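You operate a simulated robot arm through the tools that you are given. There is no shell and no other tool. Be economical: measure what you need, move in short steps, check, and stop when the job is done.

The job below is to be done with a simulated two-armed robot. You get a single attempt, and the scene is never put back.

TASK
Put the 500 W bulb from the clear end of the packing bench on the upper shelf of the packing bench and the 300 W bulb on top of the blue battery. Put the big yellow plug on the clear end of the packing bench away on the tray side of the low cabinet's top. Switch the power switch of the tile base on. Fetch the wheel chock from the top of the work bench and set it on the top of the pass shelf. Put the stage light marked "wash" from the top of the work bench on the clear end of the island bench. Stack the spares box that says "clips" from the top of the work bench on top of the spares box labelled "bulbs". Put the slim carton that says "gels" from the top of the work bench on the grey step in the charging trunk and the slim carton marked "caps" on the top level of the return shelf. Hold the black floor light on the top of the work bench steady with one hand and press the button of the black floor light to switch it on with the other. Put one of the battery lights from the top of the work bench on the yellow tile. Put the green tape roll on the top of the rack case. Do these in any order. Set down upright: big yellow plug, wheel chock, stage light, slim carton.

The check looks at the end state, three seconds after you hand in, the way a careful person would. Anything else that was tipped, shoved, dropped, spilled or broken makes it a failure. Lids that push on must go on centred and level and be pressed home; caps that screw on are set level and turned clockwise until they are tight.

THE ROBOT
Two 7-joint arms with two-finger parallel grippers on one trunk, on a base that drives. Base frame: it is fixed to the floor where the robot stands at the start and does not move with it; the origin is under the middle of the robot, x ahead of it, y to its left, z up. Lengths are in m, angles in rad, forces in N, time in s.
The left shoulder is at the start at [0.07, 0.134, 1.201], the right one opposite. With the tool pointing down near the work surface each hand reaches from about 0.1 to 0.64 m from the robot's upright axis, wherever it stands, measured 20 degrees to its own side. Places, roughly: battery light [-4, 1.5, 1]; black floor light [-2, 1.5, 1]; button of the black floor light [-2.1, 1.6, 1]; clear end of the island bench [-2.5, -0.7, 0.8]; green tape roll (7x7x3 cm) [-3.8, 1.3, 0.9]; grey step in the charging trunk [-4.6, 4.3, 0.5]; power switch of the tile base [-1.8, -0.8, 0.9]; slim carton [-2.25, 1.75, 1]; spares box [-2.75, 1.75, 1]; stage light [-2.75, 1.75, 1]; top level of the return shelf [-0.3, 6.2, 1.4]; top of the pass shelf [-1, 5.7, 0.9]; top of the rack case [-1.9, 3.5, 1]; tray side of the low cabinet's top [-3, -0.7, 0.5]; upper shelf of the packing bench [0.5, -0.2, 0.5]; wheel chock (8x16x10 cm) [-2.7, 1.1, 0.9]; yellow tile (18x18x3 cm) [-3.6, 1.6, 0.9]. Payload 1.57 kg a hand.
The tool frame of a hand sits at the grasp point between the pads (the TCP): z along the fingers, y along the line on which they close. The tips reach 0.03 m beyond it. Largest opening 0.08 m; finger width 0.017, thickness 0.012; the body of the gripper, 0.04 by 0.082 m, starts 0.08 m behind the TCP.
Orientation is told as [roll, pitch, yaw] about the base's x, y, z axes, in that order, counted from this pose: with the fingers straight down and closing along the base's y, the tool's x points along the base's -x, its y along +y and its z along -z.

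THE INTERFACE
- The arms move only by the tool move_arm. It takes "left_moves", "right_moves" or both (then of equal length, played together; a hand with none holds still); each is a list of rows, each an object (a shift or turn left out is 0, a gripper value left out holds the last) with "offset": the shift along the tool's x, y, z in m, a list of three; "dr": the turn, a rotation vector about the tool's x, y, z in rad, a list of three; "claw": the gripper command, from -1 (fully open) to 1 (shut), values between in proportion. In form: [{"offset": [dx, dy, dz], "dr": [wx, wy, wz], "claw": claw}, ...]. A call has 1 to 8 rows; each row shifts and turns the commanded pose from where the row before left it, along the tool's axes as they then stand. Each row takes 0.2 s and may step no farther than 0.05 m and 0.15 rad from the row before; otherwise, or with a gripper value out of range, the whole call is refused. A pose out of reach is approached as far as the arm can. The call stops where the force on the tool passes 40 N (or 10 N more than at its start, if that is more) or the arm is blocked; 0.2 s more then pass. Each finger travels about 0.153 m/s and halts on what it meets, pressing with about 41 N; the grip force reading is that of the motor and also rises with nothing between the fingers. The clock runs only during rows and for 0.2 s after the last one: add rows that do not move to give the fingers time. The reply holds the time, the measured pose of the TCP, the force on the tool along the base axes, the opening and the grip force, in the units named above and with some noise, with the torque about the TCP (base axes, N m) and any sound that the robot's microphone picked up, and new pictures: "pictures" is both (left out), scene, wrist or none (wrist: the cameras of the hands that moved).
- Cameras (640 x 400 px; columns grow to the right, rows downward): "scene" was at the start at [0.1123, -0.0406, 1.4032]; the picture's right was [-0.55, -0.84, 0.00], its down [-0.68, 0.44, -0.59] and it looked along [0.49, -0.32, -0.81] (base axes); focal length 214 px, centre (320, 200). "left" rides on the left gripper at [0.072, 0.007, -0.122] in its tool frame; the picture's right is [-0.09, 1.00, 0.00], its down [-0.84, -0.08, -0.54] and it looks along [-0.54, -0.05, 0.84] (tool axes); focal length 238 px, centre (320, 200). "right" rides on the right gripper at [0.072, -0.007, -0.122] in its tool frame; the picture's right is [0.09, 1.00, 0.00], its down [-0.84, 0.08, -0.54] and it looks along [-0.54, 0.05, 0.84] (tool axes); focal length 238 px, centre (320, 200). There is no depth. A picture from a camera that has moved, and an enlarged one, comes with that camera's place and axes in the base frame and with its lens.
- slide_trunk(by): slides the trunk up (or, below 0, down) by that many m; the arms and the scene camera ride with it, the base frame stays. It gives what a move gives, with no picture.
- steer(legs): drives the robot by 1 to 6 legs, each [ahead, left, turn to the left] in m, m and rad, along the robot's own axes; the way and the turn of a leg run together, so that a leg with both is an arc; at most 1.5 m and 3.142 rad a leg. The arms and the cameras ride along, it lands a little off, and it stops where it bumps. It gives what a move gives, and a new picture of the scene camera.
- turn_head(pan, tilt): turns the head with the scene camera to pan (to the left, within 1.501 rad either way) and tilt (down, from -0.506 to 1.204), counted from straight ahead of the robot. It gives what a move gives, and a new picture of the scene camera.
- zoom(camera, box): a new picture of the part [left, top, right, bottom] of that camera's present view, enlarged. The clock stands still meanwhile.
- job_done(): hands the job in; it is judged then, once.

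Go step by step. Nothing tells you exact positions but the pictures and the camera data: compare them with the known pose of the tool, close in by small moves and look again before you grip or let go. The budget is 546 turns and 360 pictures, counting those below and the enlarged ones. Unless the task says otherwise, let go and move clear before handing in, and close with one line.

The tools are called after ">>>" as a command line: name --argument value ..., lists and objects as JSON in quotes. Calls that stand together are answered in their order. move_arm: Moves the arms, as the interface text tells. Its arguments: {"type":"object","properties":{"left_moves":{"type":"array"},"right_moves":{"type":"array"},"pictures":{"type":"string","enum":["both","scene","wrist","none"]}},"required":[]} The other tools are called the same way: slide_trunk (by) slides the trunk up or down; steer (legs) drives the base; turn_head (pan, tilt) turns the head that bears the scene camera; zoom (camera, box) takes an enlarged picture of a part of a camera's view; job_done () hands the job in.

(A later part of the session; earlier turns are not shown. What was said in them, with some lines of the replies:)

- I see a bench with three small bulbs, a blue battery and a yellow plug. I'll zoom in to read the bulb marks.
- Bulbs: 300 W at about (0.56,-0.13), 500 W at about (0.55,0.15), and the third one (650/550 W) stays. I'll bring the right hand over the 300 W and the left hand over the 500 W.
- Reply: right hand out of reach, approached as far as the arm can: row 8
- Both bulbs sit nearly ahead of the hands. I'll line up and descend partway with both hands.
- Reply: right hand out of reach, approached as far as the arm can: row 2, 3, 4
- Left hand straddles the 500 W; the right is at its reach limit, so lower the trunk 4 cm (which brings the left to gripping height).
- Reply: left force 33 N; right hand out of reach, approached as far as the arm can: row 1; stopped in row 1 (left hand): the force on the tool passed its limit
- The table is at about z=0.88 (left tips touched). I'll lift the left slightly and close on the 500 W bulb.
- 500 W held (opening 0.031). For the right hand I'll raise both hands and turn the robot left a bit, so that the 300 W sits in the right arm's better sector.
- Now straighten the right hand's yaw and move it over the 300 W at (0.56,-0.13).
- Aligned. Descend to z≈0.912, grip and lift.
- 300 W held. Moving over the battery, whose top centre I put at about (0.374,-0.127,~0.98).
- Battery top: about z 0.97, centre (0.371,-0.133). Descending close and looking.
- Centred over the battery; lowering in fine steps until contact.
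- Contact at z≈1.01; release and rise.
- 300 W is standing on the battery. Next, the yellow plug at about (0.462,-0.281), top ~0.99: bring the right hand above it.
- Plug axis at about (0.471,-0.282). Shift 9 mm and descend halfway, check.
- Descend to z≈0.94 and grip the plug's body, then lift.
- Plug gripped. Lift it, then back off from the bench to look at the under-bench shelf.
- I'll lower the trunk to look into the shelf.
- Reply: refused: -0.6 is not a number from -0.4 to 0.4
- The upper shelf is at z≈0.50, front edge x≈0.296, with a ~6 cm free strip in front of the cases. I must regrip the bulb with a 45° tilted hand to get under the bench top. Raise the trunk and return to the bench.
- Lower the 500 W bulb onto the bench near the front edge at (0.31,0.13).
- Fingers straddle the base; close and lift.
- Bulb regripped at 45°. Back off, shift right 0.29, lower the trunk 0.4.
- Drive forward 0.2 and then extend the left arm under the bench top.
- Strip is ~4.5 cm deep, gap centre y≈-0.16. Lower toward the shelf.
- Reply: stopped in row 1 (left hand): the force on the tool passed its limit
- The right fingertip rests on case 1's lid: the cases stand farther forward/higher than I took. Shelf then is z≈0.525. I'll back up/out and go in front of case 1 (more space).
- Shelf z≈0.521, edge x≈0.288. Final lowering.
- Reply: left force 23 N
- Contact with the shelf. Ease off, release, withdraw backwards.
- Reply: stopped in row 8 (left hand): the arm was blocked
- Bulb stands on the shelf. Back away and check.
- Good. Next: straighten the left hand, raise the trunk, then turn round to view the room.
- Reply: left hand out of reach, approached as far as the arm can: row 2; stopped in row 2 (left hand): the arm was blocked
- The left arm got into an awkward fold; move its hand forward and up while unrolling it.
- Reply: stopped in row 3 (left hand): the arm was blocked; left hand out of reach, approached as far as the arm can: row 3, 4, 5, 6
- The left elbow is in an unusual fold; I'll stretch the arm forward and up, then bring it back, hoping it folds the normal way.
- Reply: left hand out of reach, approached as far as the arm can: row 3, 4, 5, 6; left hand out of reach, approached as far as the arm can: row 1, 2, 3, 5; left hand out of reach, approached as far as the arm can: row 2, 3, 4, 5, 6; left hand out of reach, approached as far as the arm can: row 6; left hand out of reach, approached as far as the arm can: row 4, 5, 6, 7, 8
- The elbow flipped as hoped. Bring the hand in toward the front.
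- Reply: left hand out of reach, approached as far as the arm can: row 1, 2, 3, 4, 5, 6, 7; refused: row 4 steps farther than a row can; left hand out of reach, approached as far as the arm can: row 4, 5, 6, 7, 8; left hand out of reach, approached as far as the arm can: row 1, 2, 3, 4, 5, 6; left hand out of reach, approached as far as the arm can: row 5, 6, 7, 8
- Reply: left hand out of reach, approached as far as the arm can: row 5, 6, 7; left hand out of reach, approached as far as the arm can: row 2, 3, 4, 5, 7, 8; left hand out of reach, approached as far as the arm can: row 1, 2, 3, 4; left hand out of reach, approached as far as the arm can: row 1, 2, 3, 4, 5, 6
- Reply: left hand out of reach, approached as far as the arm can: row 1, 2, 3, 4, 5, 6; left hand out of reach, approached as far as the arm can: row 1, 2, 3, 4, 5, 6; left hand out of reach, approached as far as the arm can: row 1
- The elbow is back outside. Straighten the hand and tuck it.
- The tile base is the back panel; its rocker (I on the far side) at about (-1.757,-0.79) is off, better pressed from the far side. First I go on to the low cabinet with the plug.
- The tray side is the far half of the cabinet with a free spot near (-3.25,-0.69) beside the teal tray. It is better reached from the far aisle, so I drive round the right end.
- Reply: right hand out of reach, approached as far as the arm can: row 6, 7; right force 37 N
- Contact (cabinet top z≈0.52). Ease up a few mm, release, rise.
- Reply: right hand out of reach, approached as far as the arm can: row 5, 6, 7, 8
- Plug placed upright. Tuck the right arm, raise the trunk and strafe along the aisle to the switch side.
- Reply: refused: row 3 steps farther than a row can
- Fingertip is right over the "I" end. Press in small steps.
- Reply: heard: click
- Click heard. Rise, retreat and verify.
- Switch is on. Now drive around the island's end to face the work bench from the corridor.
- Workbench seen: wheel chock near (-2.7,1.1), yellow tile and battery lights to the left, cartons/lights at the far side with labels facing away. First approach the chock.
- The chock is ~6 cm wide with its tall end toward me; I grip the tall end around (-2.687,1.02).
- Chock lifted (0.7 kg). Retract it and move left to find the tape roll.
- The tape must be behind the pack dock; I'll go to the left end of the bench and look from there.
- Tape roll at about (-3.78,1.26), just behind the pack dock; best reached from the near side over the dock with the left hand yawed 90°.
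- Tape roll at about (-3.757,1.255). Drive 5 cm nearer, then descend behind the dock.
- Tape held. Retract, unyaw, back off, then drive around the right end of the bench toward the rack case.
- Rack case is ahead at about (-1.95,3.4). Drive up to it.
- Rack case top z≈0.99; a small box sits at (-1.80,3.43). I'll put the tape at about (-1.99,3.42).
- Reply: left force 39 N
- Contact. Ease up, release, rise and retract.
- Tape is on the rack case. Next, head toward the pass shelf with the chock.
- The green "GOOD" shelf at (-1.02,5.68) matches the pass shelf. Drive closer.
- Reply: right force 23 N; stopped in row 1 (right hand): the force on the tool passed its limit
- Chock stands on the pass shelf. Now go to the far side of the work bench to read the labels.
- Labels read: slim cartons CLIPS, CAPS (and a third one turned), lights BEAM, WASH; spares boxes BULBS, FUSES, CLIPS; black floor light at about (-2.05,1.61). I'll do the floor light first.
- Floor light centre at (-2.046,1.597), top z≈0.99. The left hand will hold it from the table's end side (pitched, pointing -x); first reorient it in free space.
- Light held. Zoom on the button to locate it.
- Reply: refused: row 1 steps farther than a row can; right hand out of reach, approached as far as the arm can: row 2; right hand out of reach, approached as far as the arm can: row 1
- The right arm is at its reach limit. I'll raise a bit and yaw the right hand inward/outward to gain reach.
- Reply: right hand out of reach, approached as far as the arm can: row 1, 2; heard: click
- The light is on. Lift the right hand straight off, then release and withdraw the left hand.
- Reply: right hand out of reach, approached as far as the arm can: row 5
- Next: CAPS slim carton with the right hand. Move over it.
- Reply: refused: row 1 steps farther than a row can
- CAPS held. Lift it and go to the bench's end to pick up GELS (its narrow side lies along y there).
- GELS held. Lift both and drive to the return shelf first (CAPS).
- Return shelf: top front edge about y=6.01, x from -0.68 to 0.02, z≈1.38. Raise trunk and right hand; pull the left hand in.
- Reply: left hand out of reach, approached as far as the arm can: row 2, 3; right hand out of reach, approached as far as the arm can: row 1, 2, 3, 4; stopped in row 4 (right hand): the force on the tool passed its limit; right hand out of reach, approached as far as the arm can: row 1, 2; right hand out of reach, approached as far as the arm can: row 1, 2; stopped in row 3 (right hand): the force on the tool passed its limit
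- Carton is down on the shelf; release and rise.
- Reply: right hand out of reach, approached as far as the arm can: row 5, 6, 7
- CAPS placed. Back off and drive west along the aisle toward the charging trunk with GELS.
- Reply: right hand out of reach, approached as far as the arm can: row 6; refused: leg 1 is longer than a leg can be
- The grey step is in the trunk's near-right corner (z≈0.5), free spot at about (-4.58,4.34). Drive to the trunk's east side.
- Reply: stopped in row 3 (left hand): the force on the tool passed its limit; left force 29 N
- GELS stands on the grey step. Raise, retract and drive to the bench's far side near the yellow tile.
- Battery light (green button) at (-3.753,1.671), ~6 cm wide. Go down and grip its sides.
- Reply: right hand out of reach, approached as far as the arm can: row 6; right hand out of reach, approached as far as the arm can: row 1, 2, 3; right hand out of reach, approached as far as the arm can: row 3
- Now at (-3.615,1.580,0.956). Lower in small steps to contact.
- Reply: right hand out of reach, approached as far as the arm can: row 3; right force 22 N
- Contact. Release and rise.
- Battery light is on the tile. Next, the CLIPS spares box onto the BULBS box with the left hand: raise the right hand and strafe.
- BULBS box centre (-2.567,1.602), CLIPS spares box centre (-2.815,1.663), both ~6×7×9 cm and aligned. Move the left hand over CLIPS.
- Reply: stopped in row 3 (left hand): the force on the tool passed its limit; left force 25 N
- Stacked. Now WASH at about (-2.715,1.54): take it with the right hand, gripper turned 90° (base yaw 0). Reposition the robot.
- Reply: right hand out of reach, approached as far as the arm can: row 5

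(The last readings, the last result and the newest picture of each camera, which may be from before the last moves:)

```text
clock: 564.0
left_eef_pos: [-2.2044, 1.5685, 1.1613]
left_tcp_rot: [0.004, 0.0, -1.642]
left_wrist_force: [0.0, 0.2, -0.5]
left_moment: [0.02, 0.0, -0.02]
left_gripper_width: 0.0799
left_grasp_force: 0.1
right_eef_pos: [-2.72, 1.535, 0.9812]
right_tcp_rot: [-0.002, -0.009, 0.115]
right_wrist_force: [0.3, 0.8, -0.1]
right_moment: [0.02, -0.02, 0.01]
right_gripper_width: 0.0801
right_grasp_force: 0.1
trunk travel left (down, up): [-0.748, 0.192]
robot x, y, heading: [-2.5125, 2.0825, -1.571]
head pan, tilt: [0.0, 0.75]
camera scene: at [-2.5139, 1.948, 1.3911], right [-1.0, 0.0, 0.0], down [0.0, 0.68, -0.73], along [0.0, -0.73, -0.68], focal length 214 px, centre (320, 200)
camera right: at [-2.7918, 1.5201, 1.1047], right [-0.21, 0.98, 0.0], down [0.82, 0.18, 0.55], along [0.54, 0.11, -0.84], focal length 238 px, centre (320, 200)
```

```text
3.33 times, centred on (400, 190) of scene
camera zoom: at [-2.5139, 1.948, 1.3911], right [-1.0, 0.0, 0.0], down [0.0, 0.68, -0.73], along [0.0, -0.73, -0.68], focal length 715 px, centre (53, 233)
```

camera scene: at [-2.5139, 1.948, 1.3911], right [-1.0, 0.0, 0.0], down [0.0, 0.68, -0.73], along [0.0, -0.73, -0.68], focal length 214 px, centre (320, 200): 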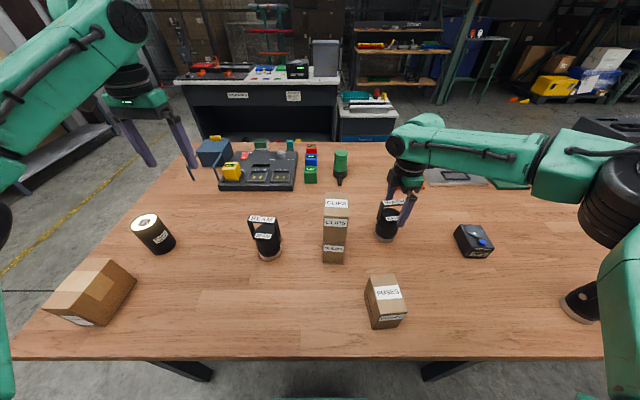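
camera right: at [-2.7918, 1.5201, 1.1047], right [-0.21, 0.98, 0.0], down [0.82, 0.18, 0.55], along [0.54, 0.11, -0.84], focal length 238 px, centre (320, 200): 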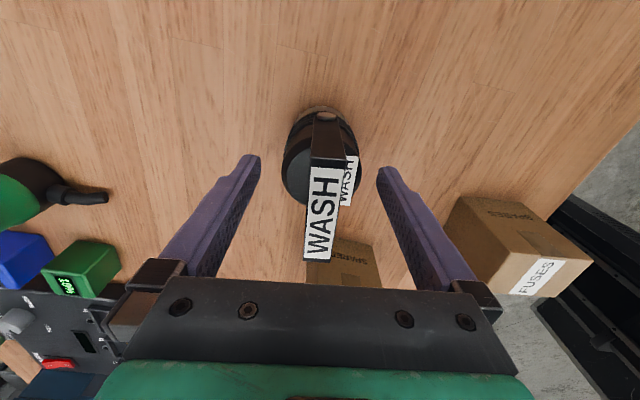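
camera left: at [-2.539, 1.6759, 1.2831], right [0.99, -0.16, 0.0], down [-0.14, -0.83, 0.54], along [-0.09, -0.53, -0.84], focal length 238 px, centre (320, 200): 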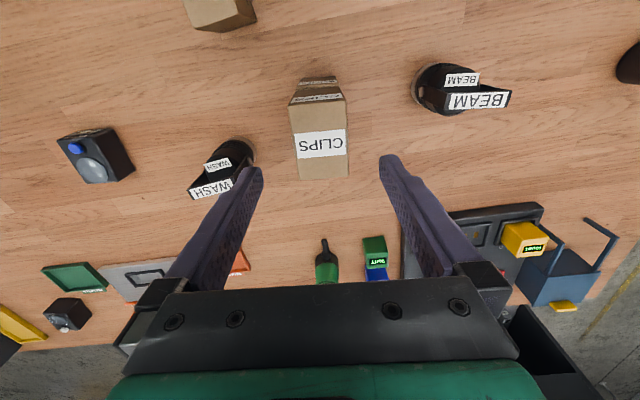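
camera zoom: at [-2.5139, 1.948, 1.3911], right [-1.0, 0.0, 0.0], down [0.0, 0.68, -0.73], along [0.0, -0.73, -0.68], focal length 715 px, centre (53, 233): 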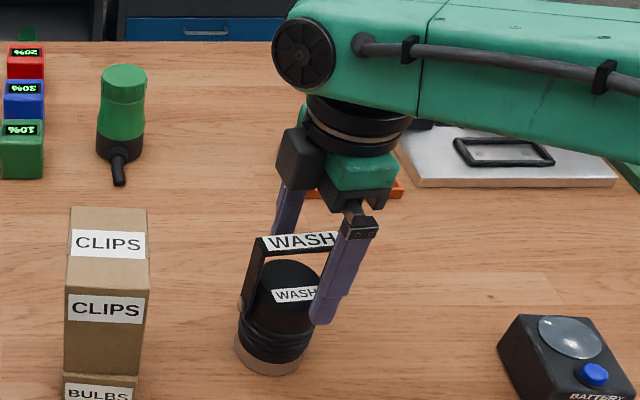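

>>> move_arm --right_moves '[{"offset": [-0.008, 0, 0.015]}, {"offset": [0, 0, 0.01]}, {"claw": -0.4}, {"claw": 0}]' --pictures "wrist"

>>> zoom --camera "scene" --box '[340, 130, 460, 250]'

```text
clock: 565.0
left_eef_pos: [-2.2052, 1.5688, 1.16]
left_tcp_rot: [0.001, 0.001, -1.641]
left_wrist_force: [0.2, -0.2, 1.3]
left_moment: [-0.03, 0.03, -0.01]
left_gripper_width: 0.0796
left_grasp_force: 0.1
right_eef_pos: [-2.7136, 1.5402, 0.9597]
right_tcp_rot: [-0.005, -0.008, 0.118]
right_wrist_force: [0.2, -2.2, 1.6]
right_moment: [0.0, -0.01, 0.02]
right_gripper_width: 0.0583
right_grasp_force: 41.0
right hand out of reach, approached as far as the arm can: row 2
trunk travel left (down, up): [-0.748, 0.192]
robot x, y, heading: [-2.5161, 2.0821, -1.571]
head pan, tilt: [0.0, 0.75]
camera right: at [-2.7849, 1.5248, 1.0809], right [-0.21, 0.98, -0.01], down [0.82, 0.18, 0.55], along [0.54, 0.11, -0.84], focal length 238 px, centre (320, 200)
```

right: 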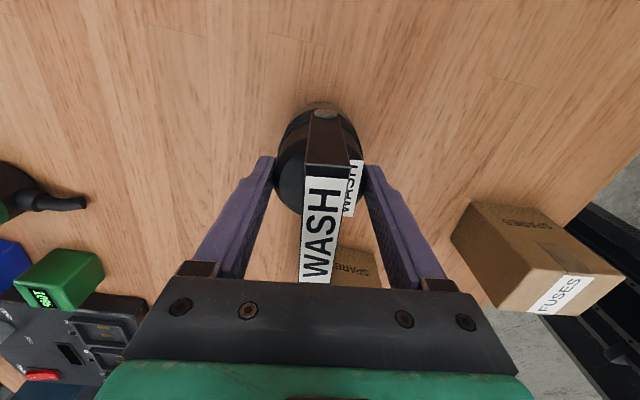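

```text
3.33 times, centred on (400, 190) of scene
camera zoom: at [-2.5137, 1.9479, 1.3911], right [-1.0, 0.0, 0.0], down [0.0, 0.68, -0.73], along [0.0, -0.73, -0.68], focal length 715 px, centre (53, 233)
```

zoom: 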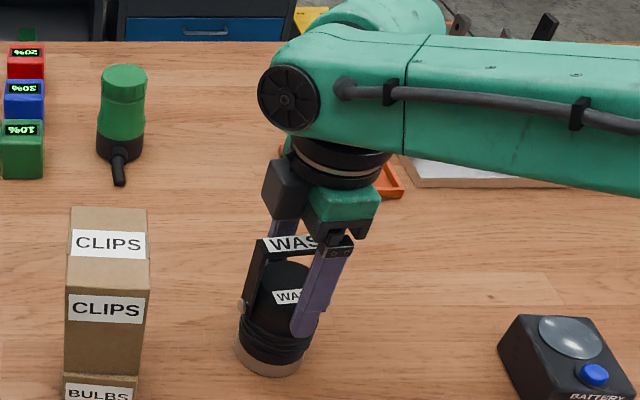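

>>> move_arm --right_moves '[{"claw": 1}, {"claw": 1}, {"offset": [0, 0, -0.02]}, {"offset": [0, 0, -0.03]}, {"offset": [0, 0, -0.045]}]' --pictures "wrist"

>>> zoom --camera "scene" --box '[300, 110, 480, 250]'

```text
clock: 566.2
left_eef_pos: [-2.2055, 1.5694, 1.1607]
left_tcp_rot: [0.002, 0.0, -1.642]
left_wrist_force: [-0.2, 0.3, -0.9]
left_moment: [-0.02, 0.02, 0.04]
left_gripper_width: 0.0801
left_grasp_force: 0.1
right_eef_pos: [-2.7143, 1.5418, 1.0546]
right_tcp_rot: [-0.001, -0.007, 0.118]
right_wrist_force: [-0.4, 0.4, -6.8]
right_moment: [0.0, 0.0, 0.01]
right_gripper_width: 0.0581
right_grasp_force: 41.0
trunk travel left (down, up): [-0.748, 0.192]
robot x, y, heading: [-2.5147, 2.0823, -1.565]
head pan, tilt: [0.0, 0.75]
camera right: at [-2.7854, 1.5262, 1.1768], right [-0.21, 0.98, 0.0], down [0.82, 0.18, 0.55], along [0.54, 0.11, -0.84], focal length 238 px, centre (320, 200)
```

right: 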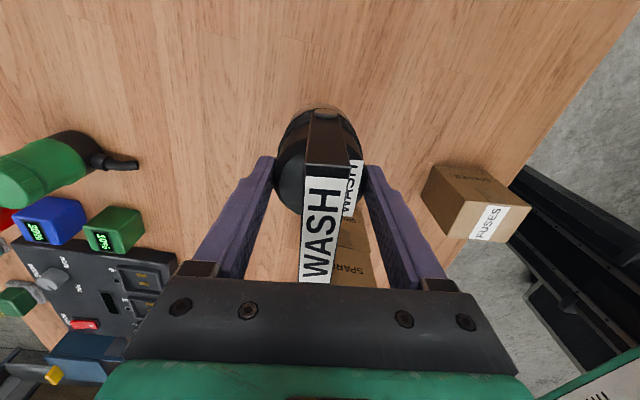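

```text
2.86 times, centred on (390, 180) of scene
camera zoom: at [-2.5139, 1.9483, 1.391], right [-1.0, 0.0, 0.0], down [0.0, 0.68, -0.73], along [0.0, -0.73, -0.68], focal length 613 px, centre (120, 257)
```

zoom: 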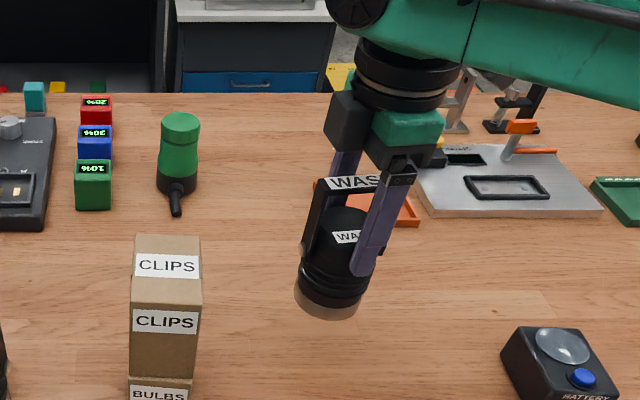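

WASH lifted. Retract and drive round the bench's right end to the island.

>>> move_arm --right_moves '[{"offset": [0, 0, -0.045]}, {"offset": [0, 0, -0.045]}, {"offset": [0, 0.045, 0]}, {"offset": [0, 0.045, 0]}, {"offset": [0, 0.045, 0]}, {"offset": [0, 0.045, 0]}]' --pictures "none"

>>> steer --legs '[[-0.3, 0, 0], [0, 1.25, 0], [1.5, 0, 0], [0.62, 0, 0]]'

```text
clock: 567.6
left_eef_pos: [-2.2052, 1.5709, 1.1616]
left_tcp_rot: [0.003, -0.001, -1.642]
left_wrist_force: [0.1, -0.5, -0.2]
left_moment: [-0.06, -0.02, -0.01]
left_gripper_width: 0.0797
left_grasp_force: 0.0
right_eef_pos: [-2.7367, 1.7222, 1.1435]
right_tcp_rot: [-0.001, -0.009, 0.116]
right_wrist_force: [0.2, 1.0, -5.1]
right_moment: [-0.05, -0.01, -0.01]
right_gripper_width: 0.0583
right_grasp_force: 41.3
trunk travel left (down, up): [-0.748, 0.192]
robot x, y, heading: [-2.5121, 2.0798, -1.569]
head pan, tilt: [0.0, 0.75]
```

```text
clock: 585.8
left_eef_pos: [-1.0328, -0.3361, 1.1606]
left_tcp_rot: [0.001, 0.0, -1.676]
left_wrist_force: [-0.4, 0.0, 0.4]
left_moment: [-0.01, 0.04, -0.01]
left_gripper_width: 0.08
left_grasp_force: 0.1
right_eef_pos: [-1.5584, -0.1667, 1.1434]
right_tcp_rot: [-0.002, -0.009, 0.084]
right_wrist_force: [0.4, -0.2, -6.1]
right_moment: [0.05, -0.02, -0.01]
right_gripper_width: 0.0584
right_grasp_force: 40.4
trunk travel left (down, up): [-0.748, 0.192]
robot x, y, heading: [-1.3285, 0.1882, -1.602]
head pan, tilt: [0.0, 0.75]
camera scene: at [-1.3294, 0.0538, 1.3911], right [-1.0, 0.03, 0.0], down [0.02, 0.68, -0.73], along [-0.02, -0.73, -0.68], focal length 214 px, centre (320, 200)
```

scene: 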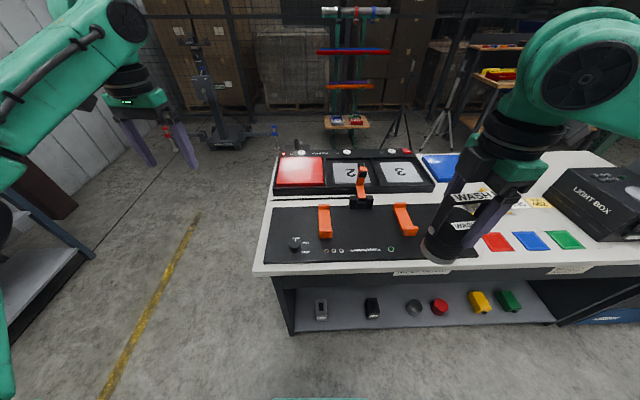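

>>> steer --legs '[[-0.15, 0, 0.03], [0, -1.0, 0]]'

>>> turn_head --pan -0.2 --tilt 0.75

```text
clock: 592.1
left_eef_pos: [-2.0298, -0.1779, 1.1609]
left_tcp_rot: [0.004, 0.004, -1.634]
left_wrist_force: [-0.3, -0.3, -0.9]
left_moment: [0.03, 0.0, 0.01]
left_gripper_width: 0.0801
left_grasp_force: 0.1
right_eef_pos: [-2.561, -0.0303, 1.1435]
right_tcp_rot: [-0.002, -0.008, 0.125]
right_wrist_force: [-0.2, -0.4, -6.7]
right_moment: [-0.01, -0.01, 0.02]
right_gripper_width: 0.058
right_grasp_force: 40.8
trunk travel left (down, up): [-0.748, 0.192]
robot x, y, heading: [-2.344, 0.3347, -1.565]
head pan, tilt: [0.0, 0.75]
camera scene: at [-2.3413, 0.1989, 1.391], right [-1.0, -0.01, 0.0], down [-0.01, 0.68, -0.73], along [0.01, -0.73, -0.68], focal length 214 px, centre (320, 200)
```

scene: 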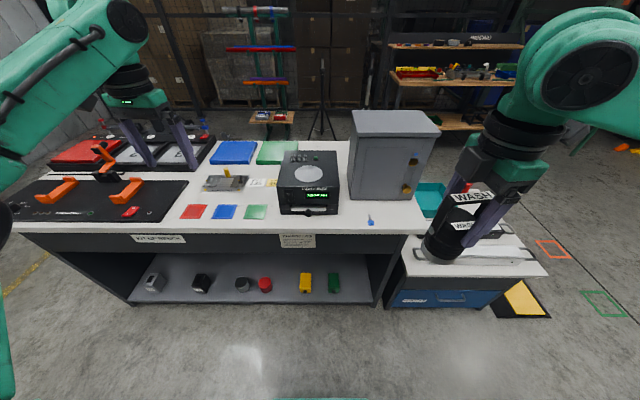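

```text
clock: 592.8
left_eef_pos: [-2.0302, -0.178, 1.1615]
left_tcp_rot: [0.001, 0.005, -1.634]
left_wrist_force: [-0.7, -0.6, -0.5]
left_moment: [-0.02, 0.01, -0.04]
left_gripper_width: 0.0799
left_grasp_force: 0.3
right_eef_pos: [-2.562, -0.0311, 1.143]
right_tcp_rot: [0.0, -0.007, 0.124]
right_wrist_force: [-0.2, 0.7, -5.8]
right_moment: [0.01, 0.01, -0.01]
right_gripper_width: 0.0582
right_grasp_force: 40.8
trunk travel left (down, up): [-0.748, 0.192]
robot x, y, heading: [-2.3441, 0.3325, -1.57]
head pan, tilt: [-0.201, 0.75]
camera scene: at [-2.3587, 0.2004, 1.391], right [-0.98, 0.19, 0.0], down [0.13, 0.67, -0.73], along [-0.14, -0.72, -0.68], focal length 214 px, centre (320, 200)
```

scene: 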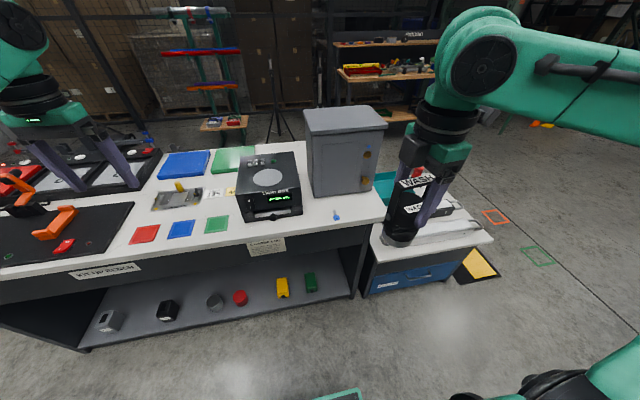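

The island's clear end (-2.5,-0.7) is on the far side behind the grey cabinet; I'll drive round into the far aisle.

>>> steer --legs '[[0, 1.5, 0], [1.5, 0, 0], [0.16, 0, 0], [0, 0, 3.138], [0, 1.4, 0]]'

>>> turn_head --pan 0.2 --tilt 0.7

```text
clock: 622.3
left_eef_pos: [-2.5138, -0.9015, 1.1618]
left_tcp_rot: [0.001, 0.003, 1.551]
left_wrist_force: [0.5, 0.4, 0.0]
left_moment: [-0.02, 0.03, -0.02]
left_gripper_width: 0.08
left_grasp_force: 0.0
right_eef_pos: [-1.9757, -1.0264, 1.1419]
right_tcp_rot: [0.0, -0.009, -2.975]
right_wrist_force: [0.3, 0.1, -6.6]
right_moment: [0.01, 0.03, 0.0]
right_gripper_width: 0.058
right_grasp_force: 41.3
trunk travel left (down, up): [-0.748, 0.192]
robot x, y, heading: [-2.1798, -1.3994, 1.62]
head pan, tilt: [-0.201, 0.75]
camera scene: at [-2.1687, -1.2669, 1.391], right [0.99, -0.15, 0.0], down [-0.1, -0.67, -0.73], along [0.11, 0.72, -0.68], focal length 214 px, centre (320, 200)
```

scene: 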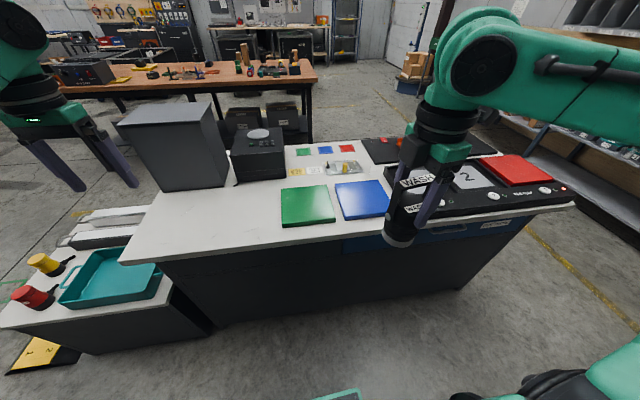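

```text
clock: 623.1
left_eef_pos: [-2.5149, -0.9022, 1.1607]
left_tcp_rot: [0.003, 0.002, 1.55]
left_wrist_force: [0.0, 0.6, 0.7]
left_moment: [0.04, -0.04, 0.01]
left_gripper_width: 0.0799
left_grasp_force: 0.0
right_eef_pos: [-1.9781, -1.0259, 1.1437]
right_tcp_rot: [-0.001, -0.008, -2.973]
right_wrist_force: [-0.7, -0.7, -6.3]
right_moment: [0.01, 0.02, 0.0]
right_gripper_width: 0.0579
right_grasp_force: 40.8
trunk travel left (down, up): [-0.748, 0.192]
robot x, y, heading: [-2.1785, -1.3974, 1.62]
head pan, tilt: [0.201, 0.7]
camera scene: at [-2.2027, -1.2666, 1.3953], right [0.97, 0.25, 0.0], down [0.16, -0.62, -0.76], along [-0.19, 0.74, -0.64], focal length 214 px, centre (320, 200)
```

scene: 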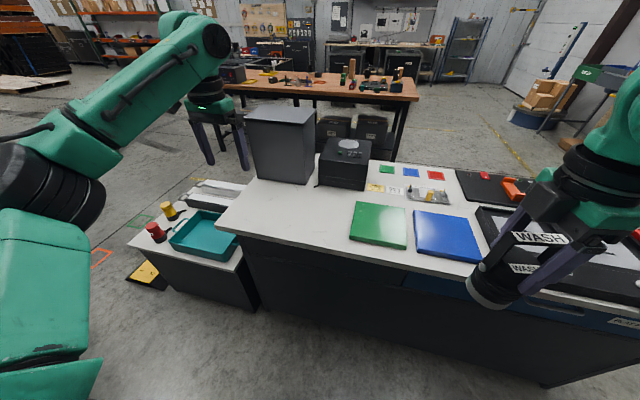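

Clear area x -2.66…-2.26, y -0.87…-0.58. Position so the right hand can set WASH at about (-2.46,-0.73).

>>> steer --legs '[[0, 0.46, -0.05], [0.12, 0, 0]]'

>>> turn_head --pan -0.3 --tilt 0.7

```text
clock: 626.8
left_eef_pos: [-2.9534, -0.7755, 1.1632]
left_tcp_rot: [0.002, 0.0, 1.494]
left_wrist_force: [0.3, -0.3, -0.1]
left_moment: [0.0, -0.01, 0.0]
left_gripper_width: 0.0802
left_grasp_force: 0.1
right_eef_pos: [-2.4239, -0.9302, 1.1436]
right_tcp_rot: [-0.003, -0.006, -3.028]
right_wrist_force: [-0.1, -0.1, -6.0]
right_moment: [0.02, -0.01, 0.01]
right_gripper_width: 0.0583
right_grasp_force: 41.2
trunk travel left (down, up): [-0.748, 0.192]
robot x, y, heading: [-2.6494, -1.288, 1.568]
head pan, tilt: [0.201, 0.7]
camera scene: at [-2.6621, -1.1576, 1.3955], right [0.98, 0.2, 0.0], down [0.13, -0.63, -0.77], along [-0.15, 0.75, -0.64], focal length 214 px, centre (320, 200)
```

scene: 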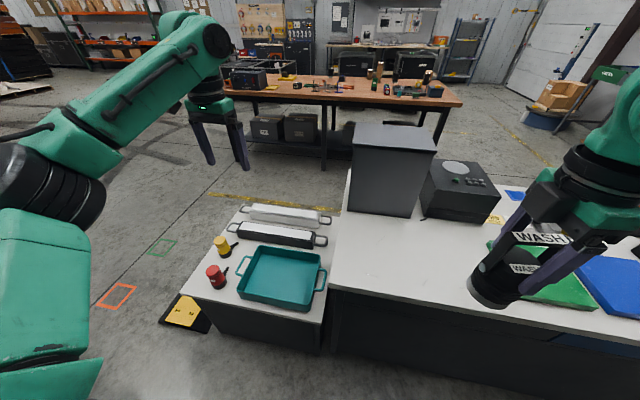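

```text
clock: 627.7
left_eef_pos: [-2.9527, -0.7747, 1.1611]
left_tcp_rot: [0.002, 0.004, 1.495]
left_wrist_force: [0.2, 0.2, -0.2]
left_moment: [-0.02, -0.02, -0.01]
left_gripper_width: 0.0801
left_grasp_force: 0.0
right_eef_pos: [-2.4244, -0.9267, 1.1425]
right_tcp_rot: [0.0, -0.008, -3.028]
right_wrist_force: [0.0, -0.3, -6.3]
right_moment: [0.03, 0.0, 0.0]
right_gripper_width: 0.0583
right_grasp_force: 41.4
trunk travel left (down, up): [-0.748, 0.192]
robot x, y, heading: [-2.6436, -1.2884, 1.566]
head pan, tilt: [-0.3, 0.7]
camera scene: at [-2.6198, -1.1574, 1.3952], right [0.95, -0.3, 0.0], down [-0.19, -0.62, -0.76], along [0.23, 0.73, -0.64], focal length 214 px, centre (320, 200)
```

scene: 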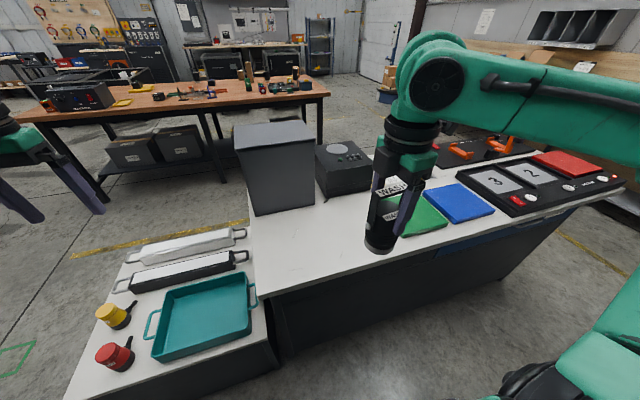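

>>> move_arm --right_moves '[{"offset": [-0.0045, -0.042, 0]}, {"offset": [-0.0045, -0.042, 0]}, {"offset": [-0.0045, -0.042, 0]}, {"offset": [-0.0045, -0.042, 0]}, {"offset": [-0.0045, -0.042, 0.01]}, {"offset": [0, 0, 0.045]}, {"offset": [0, 0, 0.045]}]' --pictures "both"

```text
clock: 629.3
left_eef_pos: [-2.9542, -0.7709, 1.1594]
left_tcp_rot: [0.003, 0.006, 1.494]
left_wrist_force: [0.6, 0.5, 0.1]
left_moment: [-0.02, 0.0, -0.02]
left_gripper_width: 0.0799
left_grasp_force: 0.0
right_eef_pos: [-2.4564, -0.7481, 1.0315]
right_tcp_rot: [0.0, -0.009, -3.03]
right_wrist_force: [-0.7, 0.6, -6.9]
right_moment: [0.01, 0.03, -0.03]
right_gripper_width: 0.0582
right_grasp_force: 40.8
right hand out of reach, approached as far as the arm can: row 5
trunk travel left (down, up): [-0.748, 0.192]
robot x, y, heading: [-2.6459, -1.2877, 1.565]
head pan, tilt: [-0.3, 0.7]
camera scene: at [-2.6197, -1.1546, 1.395], right [0.95, -0.3, 0.0], down [-0.19, -0.62, -0.76], along [0.23, 0.73, -0.65], focal length 214 px, centre (320, 200)
camera right: at [-2.3845, -0.7328, 1.1537], right [0.2, -0.98, 0.0], down [-0.82, -0.17, 0.55], along [-0.54, -0.11, -0.84], focal length 238 px, centre (320, 200)
```

scene: 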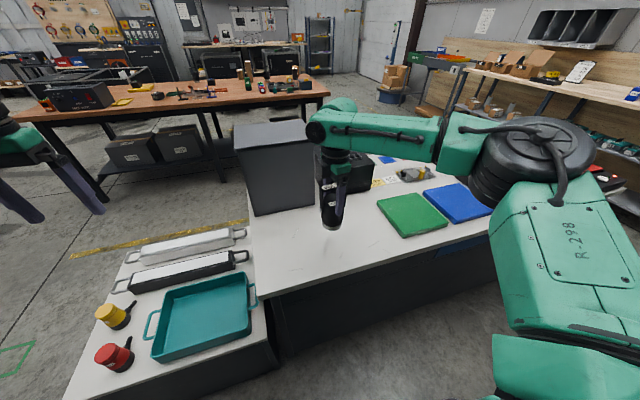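
right: 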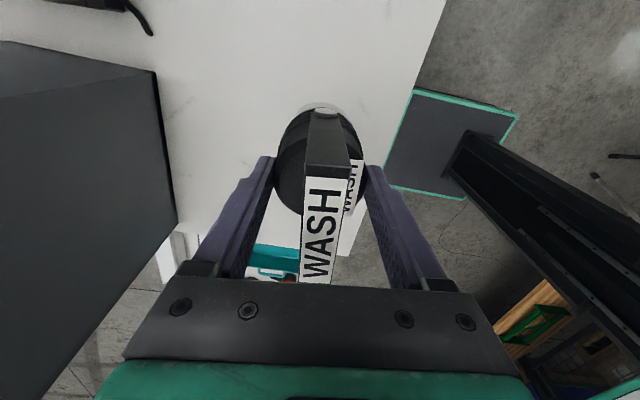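

>>> move_arm --right_moves '[{"offset": [0, 0, 0.04]}, {"offset": [0, 0, 0.03]}, {"offset": [0, 0, 0.008]}]' --pictures "none"

```text
clock: 630.1
left_eef_pos: [-2.9527, -0.7746, 1.1604]
left_tcp_rot: [0.001, 0.002, 1.493]
left_wrist_force: [-1.0, -0.4, 0.4]
left_moment: [0.01, 0.0, 0.02]
left_gripper_width: 0.0801
left_grasp_force: 0.0
right_eef_pos: [-2.4567, -0.7528, 0.9568]
right_tcp_rot: [-0.003, -0.009, -3.027]
right_wrist_force: [0.1, 0.8, -6.5]
right_moment: [-0.05, -0.02, 0.0]
right_gripper_width: 0.0577
right_grasp_force: 40.8
trunk travel left (down, up): [-0.748, 0.192]
robot x, y, heading: [-2.6451, -1.2866, 1.562]
head pan, tilt: [-0.3, 0.7]
```

>>> move_arm --right_moves '[{"offset": [0, 0, 0.006]}, {"offset": [0, 0, 0.006]}, {"offset": [0, 0, 0.005]}]' --pictures "none"

```text
clock: 630.9
left_eef_pos: [-2.9537, -0.7739, 1.1606]
left_tcp_rot: [0.002, 0.003, 1.494]
left_wrist_force: [0.4, -0.3, 0.7]
left_moment: [0.0, -0.01, -0.03]
left_gripper_width: 0.0801
left_grasp_force: 0.0
right_eef_pos: [-2.4546, -0.7582, 0.9414]
right_tcp_rot: [-0.003, -0.009, -3.029]
right_wrist_force: [1.2, 0.3, -6.5]
right_moment: [-0.04, 0.03, 0.04]
right_gripper_width: 0.0582
right_grasp_force: 40.9
right hand out of reach, approached as far as the arm can: row 2
trunk travel left (down, up): [-0.748, 0.192]
robot x, y, heading: [-2.6455, -1.2831, 1.572]
head pan, tilt: [-0.3, 0.7]
```

>>> slide_trunk --by -0.012

>>> zoom --camera "right" --box '[200, 60, 440, 220]'

```text
clock: 631.5
left_eef_pos: [-2.9537, -0.7782, 1.1517]
left_tcp_rot: [0.001, -0.001, 1.494]
left_wrist_force: [0.3, 0.4, 0.2]
left_moment: [-0.05, 0.01, -0.02]
left_gripper_width: 0.0802
left_grasp_force: 0.0
right_eef_pos: [-2.4558, -0.7582, 0.936]
right_tcp_rot: [-0.013, -0.008, -3.03]
right_wrist_force: [3.8, 3.0, 32.9]
right_moment: [-0.81, -0.08, 0.06]
right_gripper_width: 0.0576
right_grasp_force: 40.8
trunk travel left (down, up): [-0.736, 0.204]
robot x, y, heading: [-2.6464, -1.2884, 1.564]
head pan, tilt: [-0.3, 0.7]
```

```text
2.50 times, centred on (320, 140) of right
camera zoom: at [-2.3843, -0.7458, 1.0569], right [0.2, -0.98, -0.01], down [-0.82, -0.18, 0.55], along [-0.54, -0.1, -0.84], focal length 596 px, centre (320, 350)
```

zoom: 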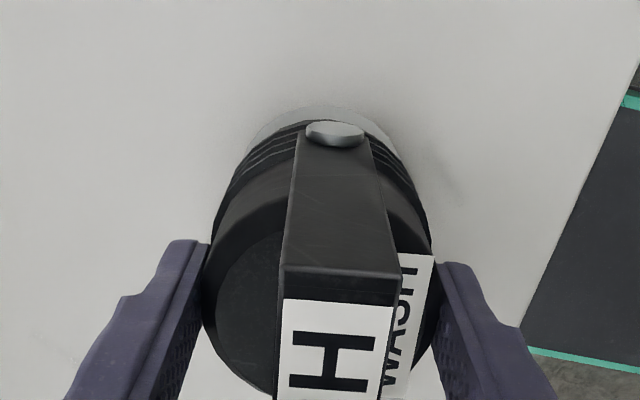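

Contact with the island top. Ease up a little, release and rise.

>>> move_arm --right_moves '[{"offset": [0, 0, -0.005]}, {"claw": 0.0}, {"claw": -0.5}, {"claw": -1}, {}]' --pictures "wrist"

```text
clock: 632.7
left_eef_pos: [-2.9535, -0.7739, 1.1491]
left_tcp_rot: [0.001, 0.002, 1.492]
left_wrist_force: [-0.1, -0.4, -1.0]
left_moment: [0.02, 0.02, 0.01]
left_gripper_width: 0.08
left_grasp_force: 0.1
right_eef_pos: [-2.4537, -0.7573, 0.9351]
right_tcp_rot: [-0.003, -0.008, -3.029]
right_wrist_force: [-0.1, -0.6, -0.9]
right_moment: [0.0, -0.01, 0.0]
right_gripper_width: 0.08
right_grasp_force: 0.1
trunk travel left (down, up): [-0.736, 0.204]
robot x, y, heading: [-2.6482, -1.2859, 1.569]
head pan, tilt: [-0.3, 0.7]
camera right: at [-2.3832, -0.7435, 1.0567], right [0.2, -0.98, 0.0], down [-0.82, -0.17, 0.55], along [-0.54, -0.11, -0.84], focal length 238 px, centre (320, 200)
```

right: 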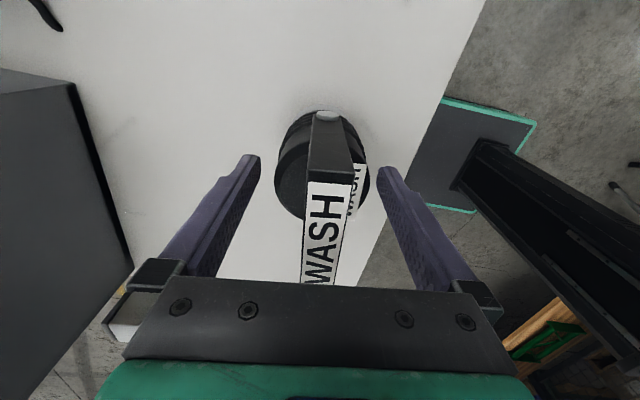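

>>> move_arm --right_moves '[{"offset": [0, 0.003, -0.03]}, {"offset": [0, 0, -0.045]}, {"offset": [0, 0, -0.045]}, {"offset": [0, 0, -0.045]}, {"offset": [0, 0.045, 0]}, {"offset": [0, 0.045, 0]}, {"offset": [0, 0.045, 0]}]' --pictures "scene"

>>> zoom --camera "scene" --box '[240, 130, 440, 280]'

```text
clock: 634.3
left_eef_pos: [-2.9538, -0.7756, 1.1502]
left_tcp_rot: [0.0, 0.0, 1.494]
left_wrist_force: [-0.3, 0.4, -1.0]
left_moment: [0.01, 0.01, 0.01]
left_gripper_width: 0.08
left_grasp_force: 0.0
right_eef_pos: [-2.438, -0.8966, 1.0999]
right_tcp_rot: [-0.005, -0.009, -3.031]
right_wrist_force: [0.2, -0.6, -0.9]
right_moment: [0.05, -0.02, -0.02]
right_gripper_width: 0.0799
right_grasp_force: 0.2
trunk travel left (down, up): [-0.736, 0.204]
robot x, y, heading: [-2.6448, -1.2902, 1.563]
head pan, tilt: [-0.3, 0.7]
camera scene: at [-2.6196, -1.1602, 1.3835], right [0.95, -0.3, 0.0], down [-0.19, -0.61, -0.77], along [0.23, 0.73, -0.64], focal length 214 px, centre (320, 200)
```

scene: 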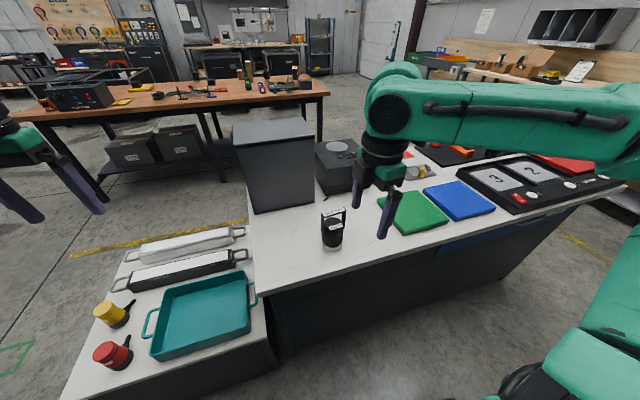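

```text
2.67 times, centred on (340, 205) of scene
camera zoom: at [-2.6196, -1.1602, 1.3835], right [0.95, -0.3, 0.0], down [-0.19, -0.61, -0.77], along [0.23, 0.73, -0.64], focal length 572 px, centre (267, 187)
```

zoom: 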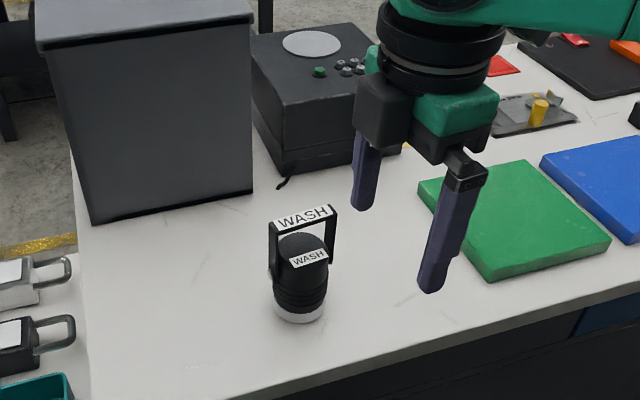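

WASH stands upright on the clear end. Everything is done; I back clear and hand in.

>>> steer --legs '[[-0.2, 0, 0]]'

>>> zoom --camera "scene" --box '[80, 180, 400, 380]'

```text
clock: 635.9
left_eef_pos: [-2.9538, -0.9671, 1.1493]
left_tcp_rot: [0.002, 0.004, 1.496]
left_wrist_force: [0.1, -0.1, -0.1]
left_moment: [-0.01, 0.01, -0.05]
left_gripper_width: 0.0802
left_grasp_force: 0.1
right_eef_pos: [-2.4404, -1.0873, 1.098]
right_tcp_rot: [-0.001, -0.009, -3.029]
right_wrist_force: [0.2, -0.1, 0.3]
right_moment: [0.03, 0.02, 0.03]
right_gripper_width: 0.0799
right_grasp_force: 0.1
trunk travel left (down, up): [-0.736, 0.204]
robot x, y, heading: [-2.646, -1.4804, 1.568]
head pan, tilt: [-0.3, 0.7]
camera scene: at [-2.6211, -1.3498, 1.3831], right [0.95, -0.3, 0.0], down [-0.19, -0.62, -0.76], along [0.23, 0.73, -0.65], focal length 214 px, centre (320, 200)
```

scene: 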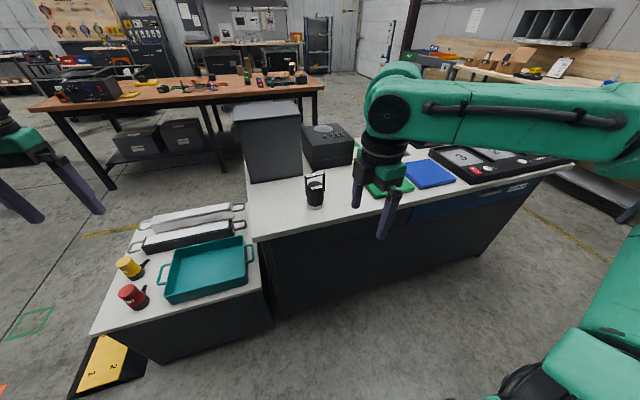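

```text
2.00 times, centred on (240, 280) of scene
camera zoom: at [-2.6211, -1.3498, 1.3831], right [0.95, -0.3, 0.0], down [-0.19, -0.62, -0.76], along [0.23, 0.73, -0.65], focal length 429 px, centre (480, 40)
```

zoom: 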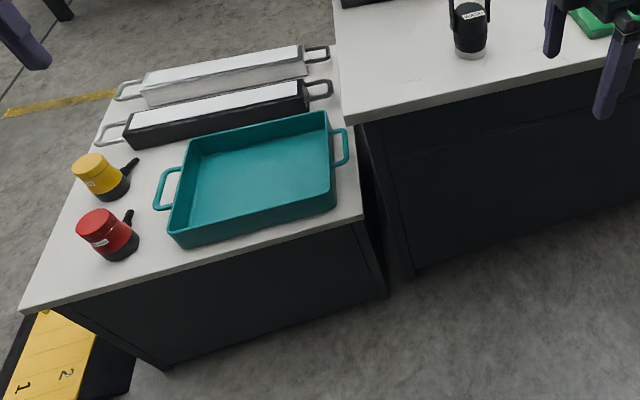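

All the objects are in their places and both hands are empty and clear, so I am handing in.

>>> job_done

```text
The job is handed in.
```

I've handed the job in with every item on the list done; I saw each one in place or switched on when I finished it, but made no full final check of the scene.
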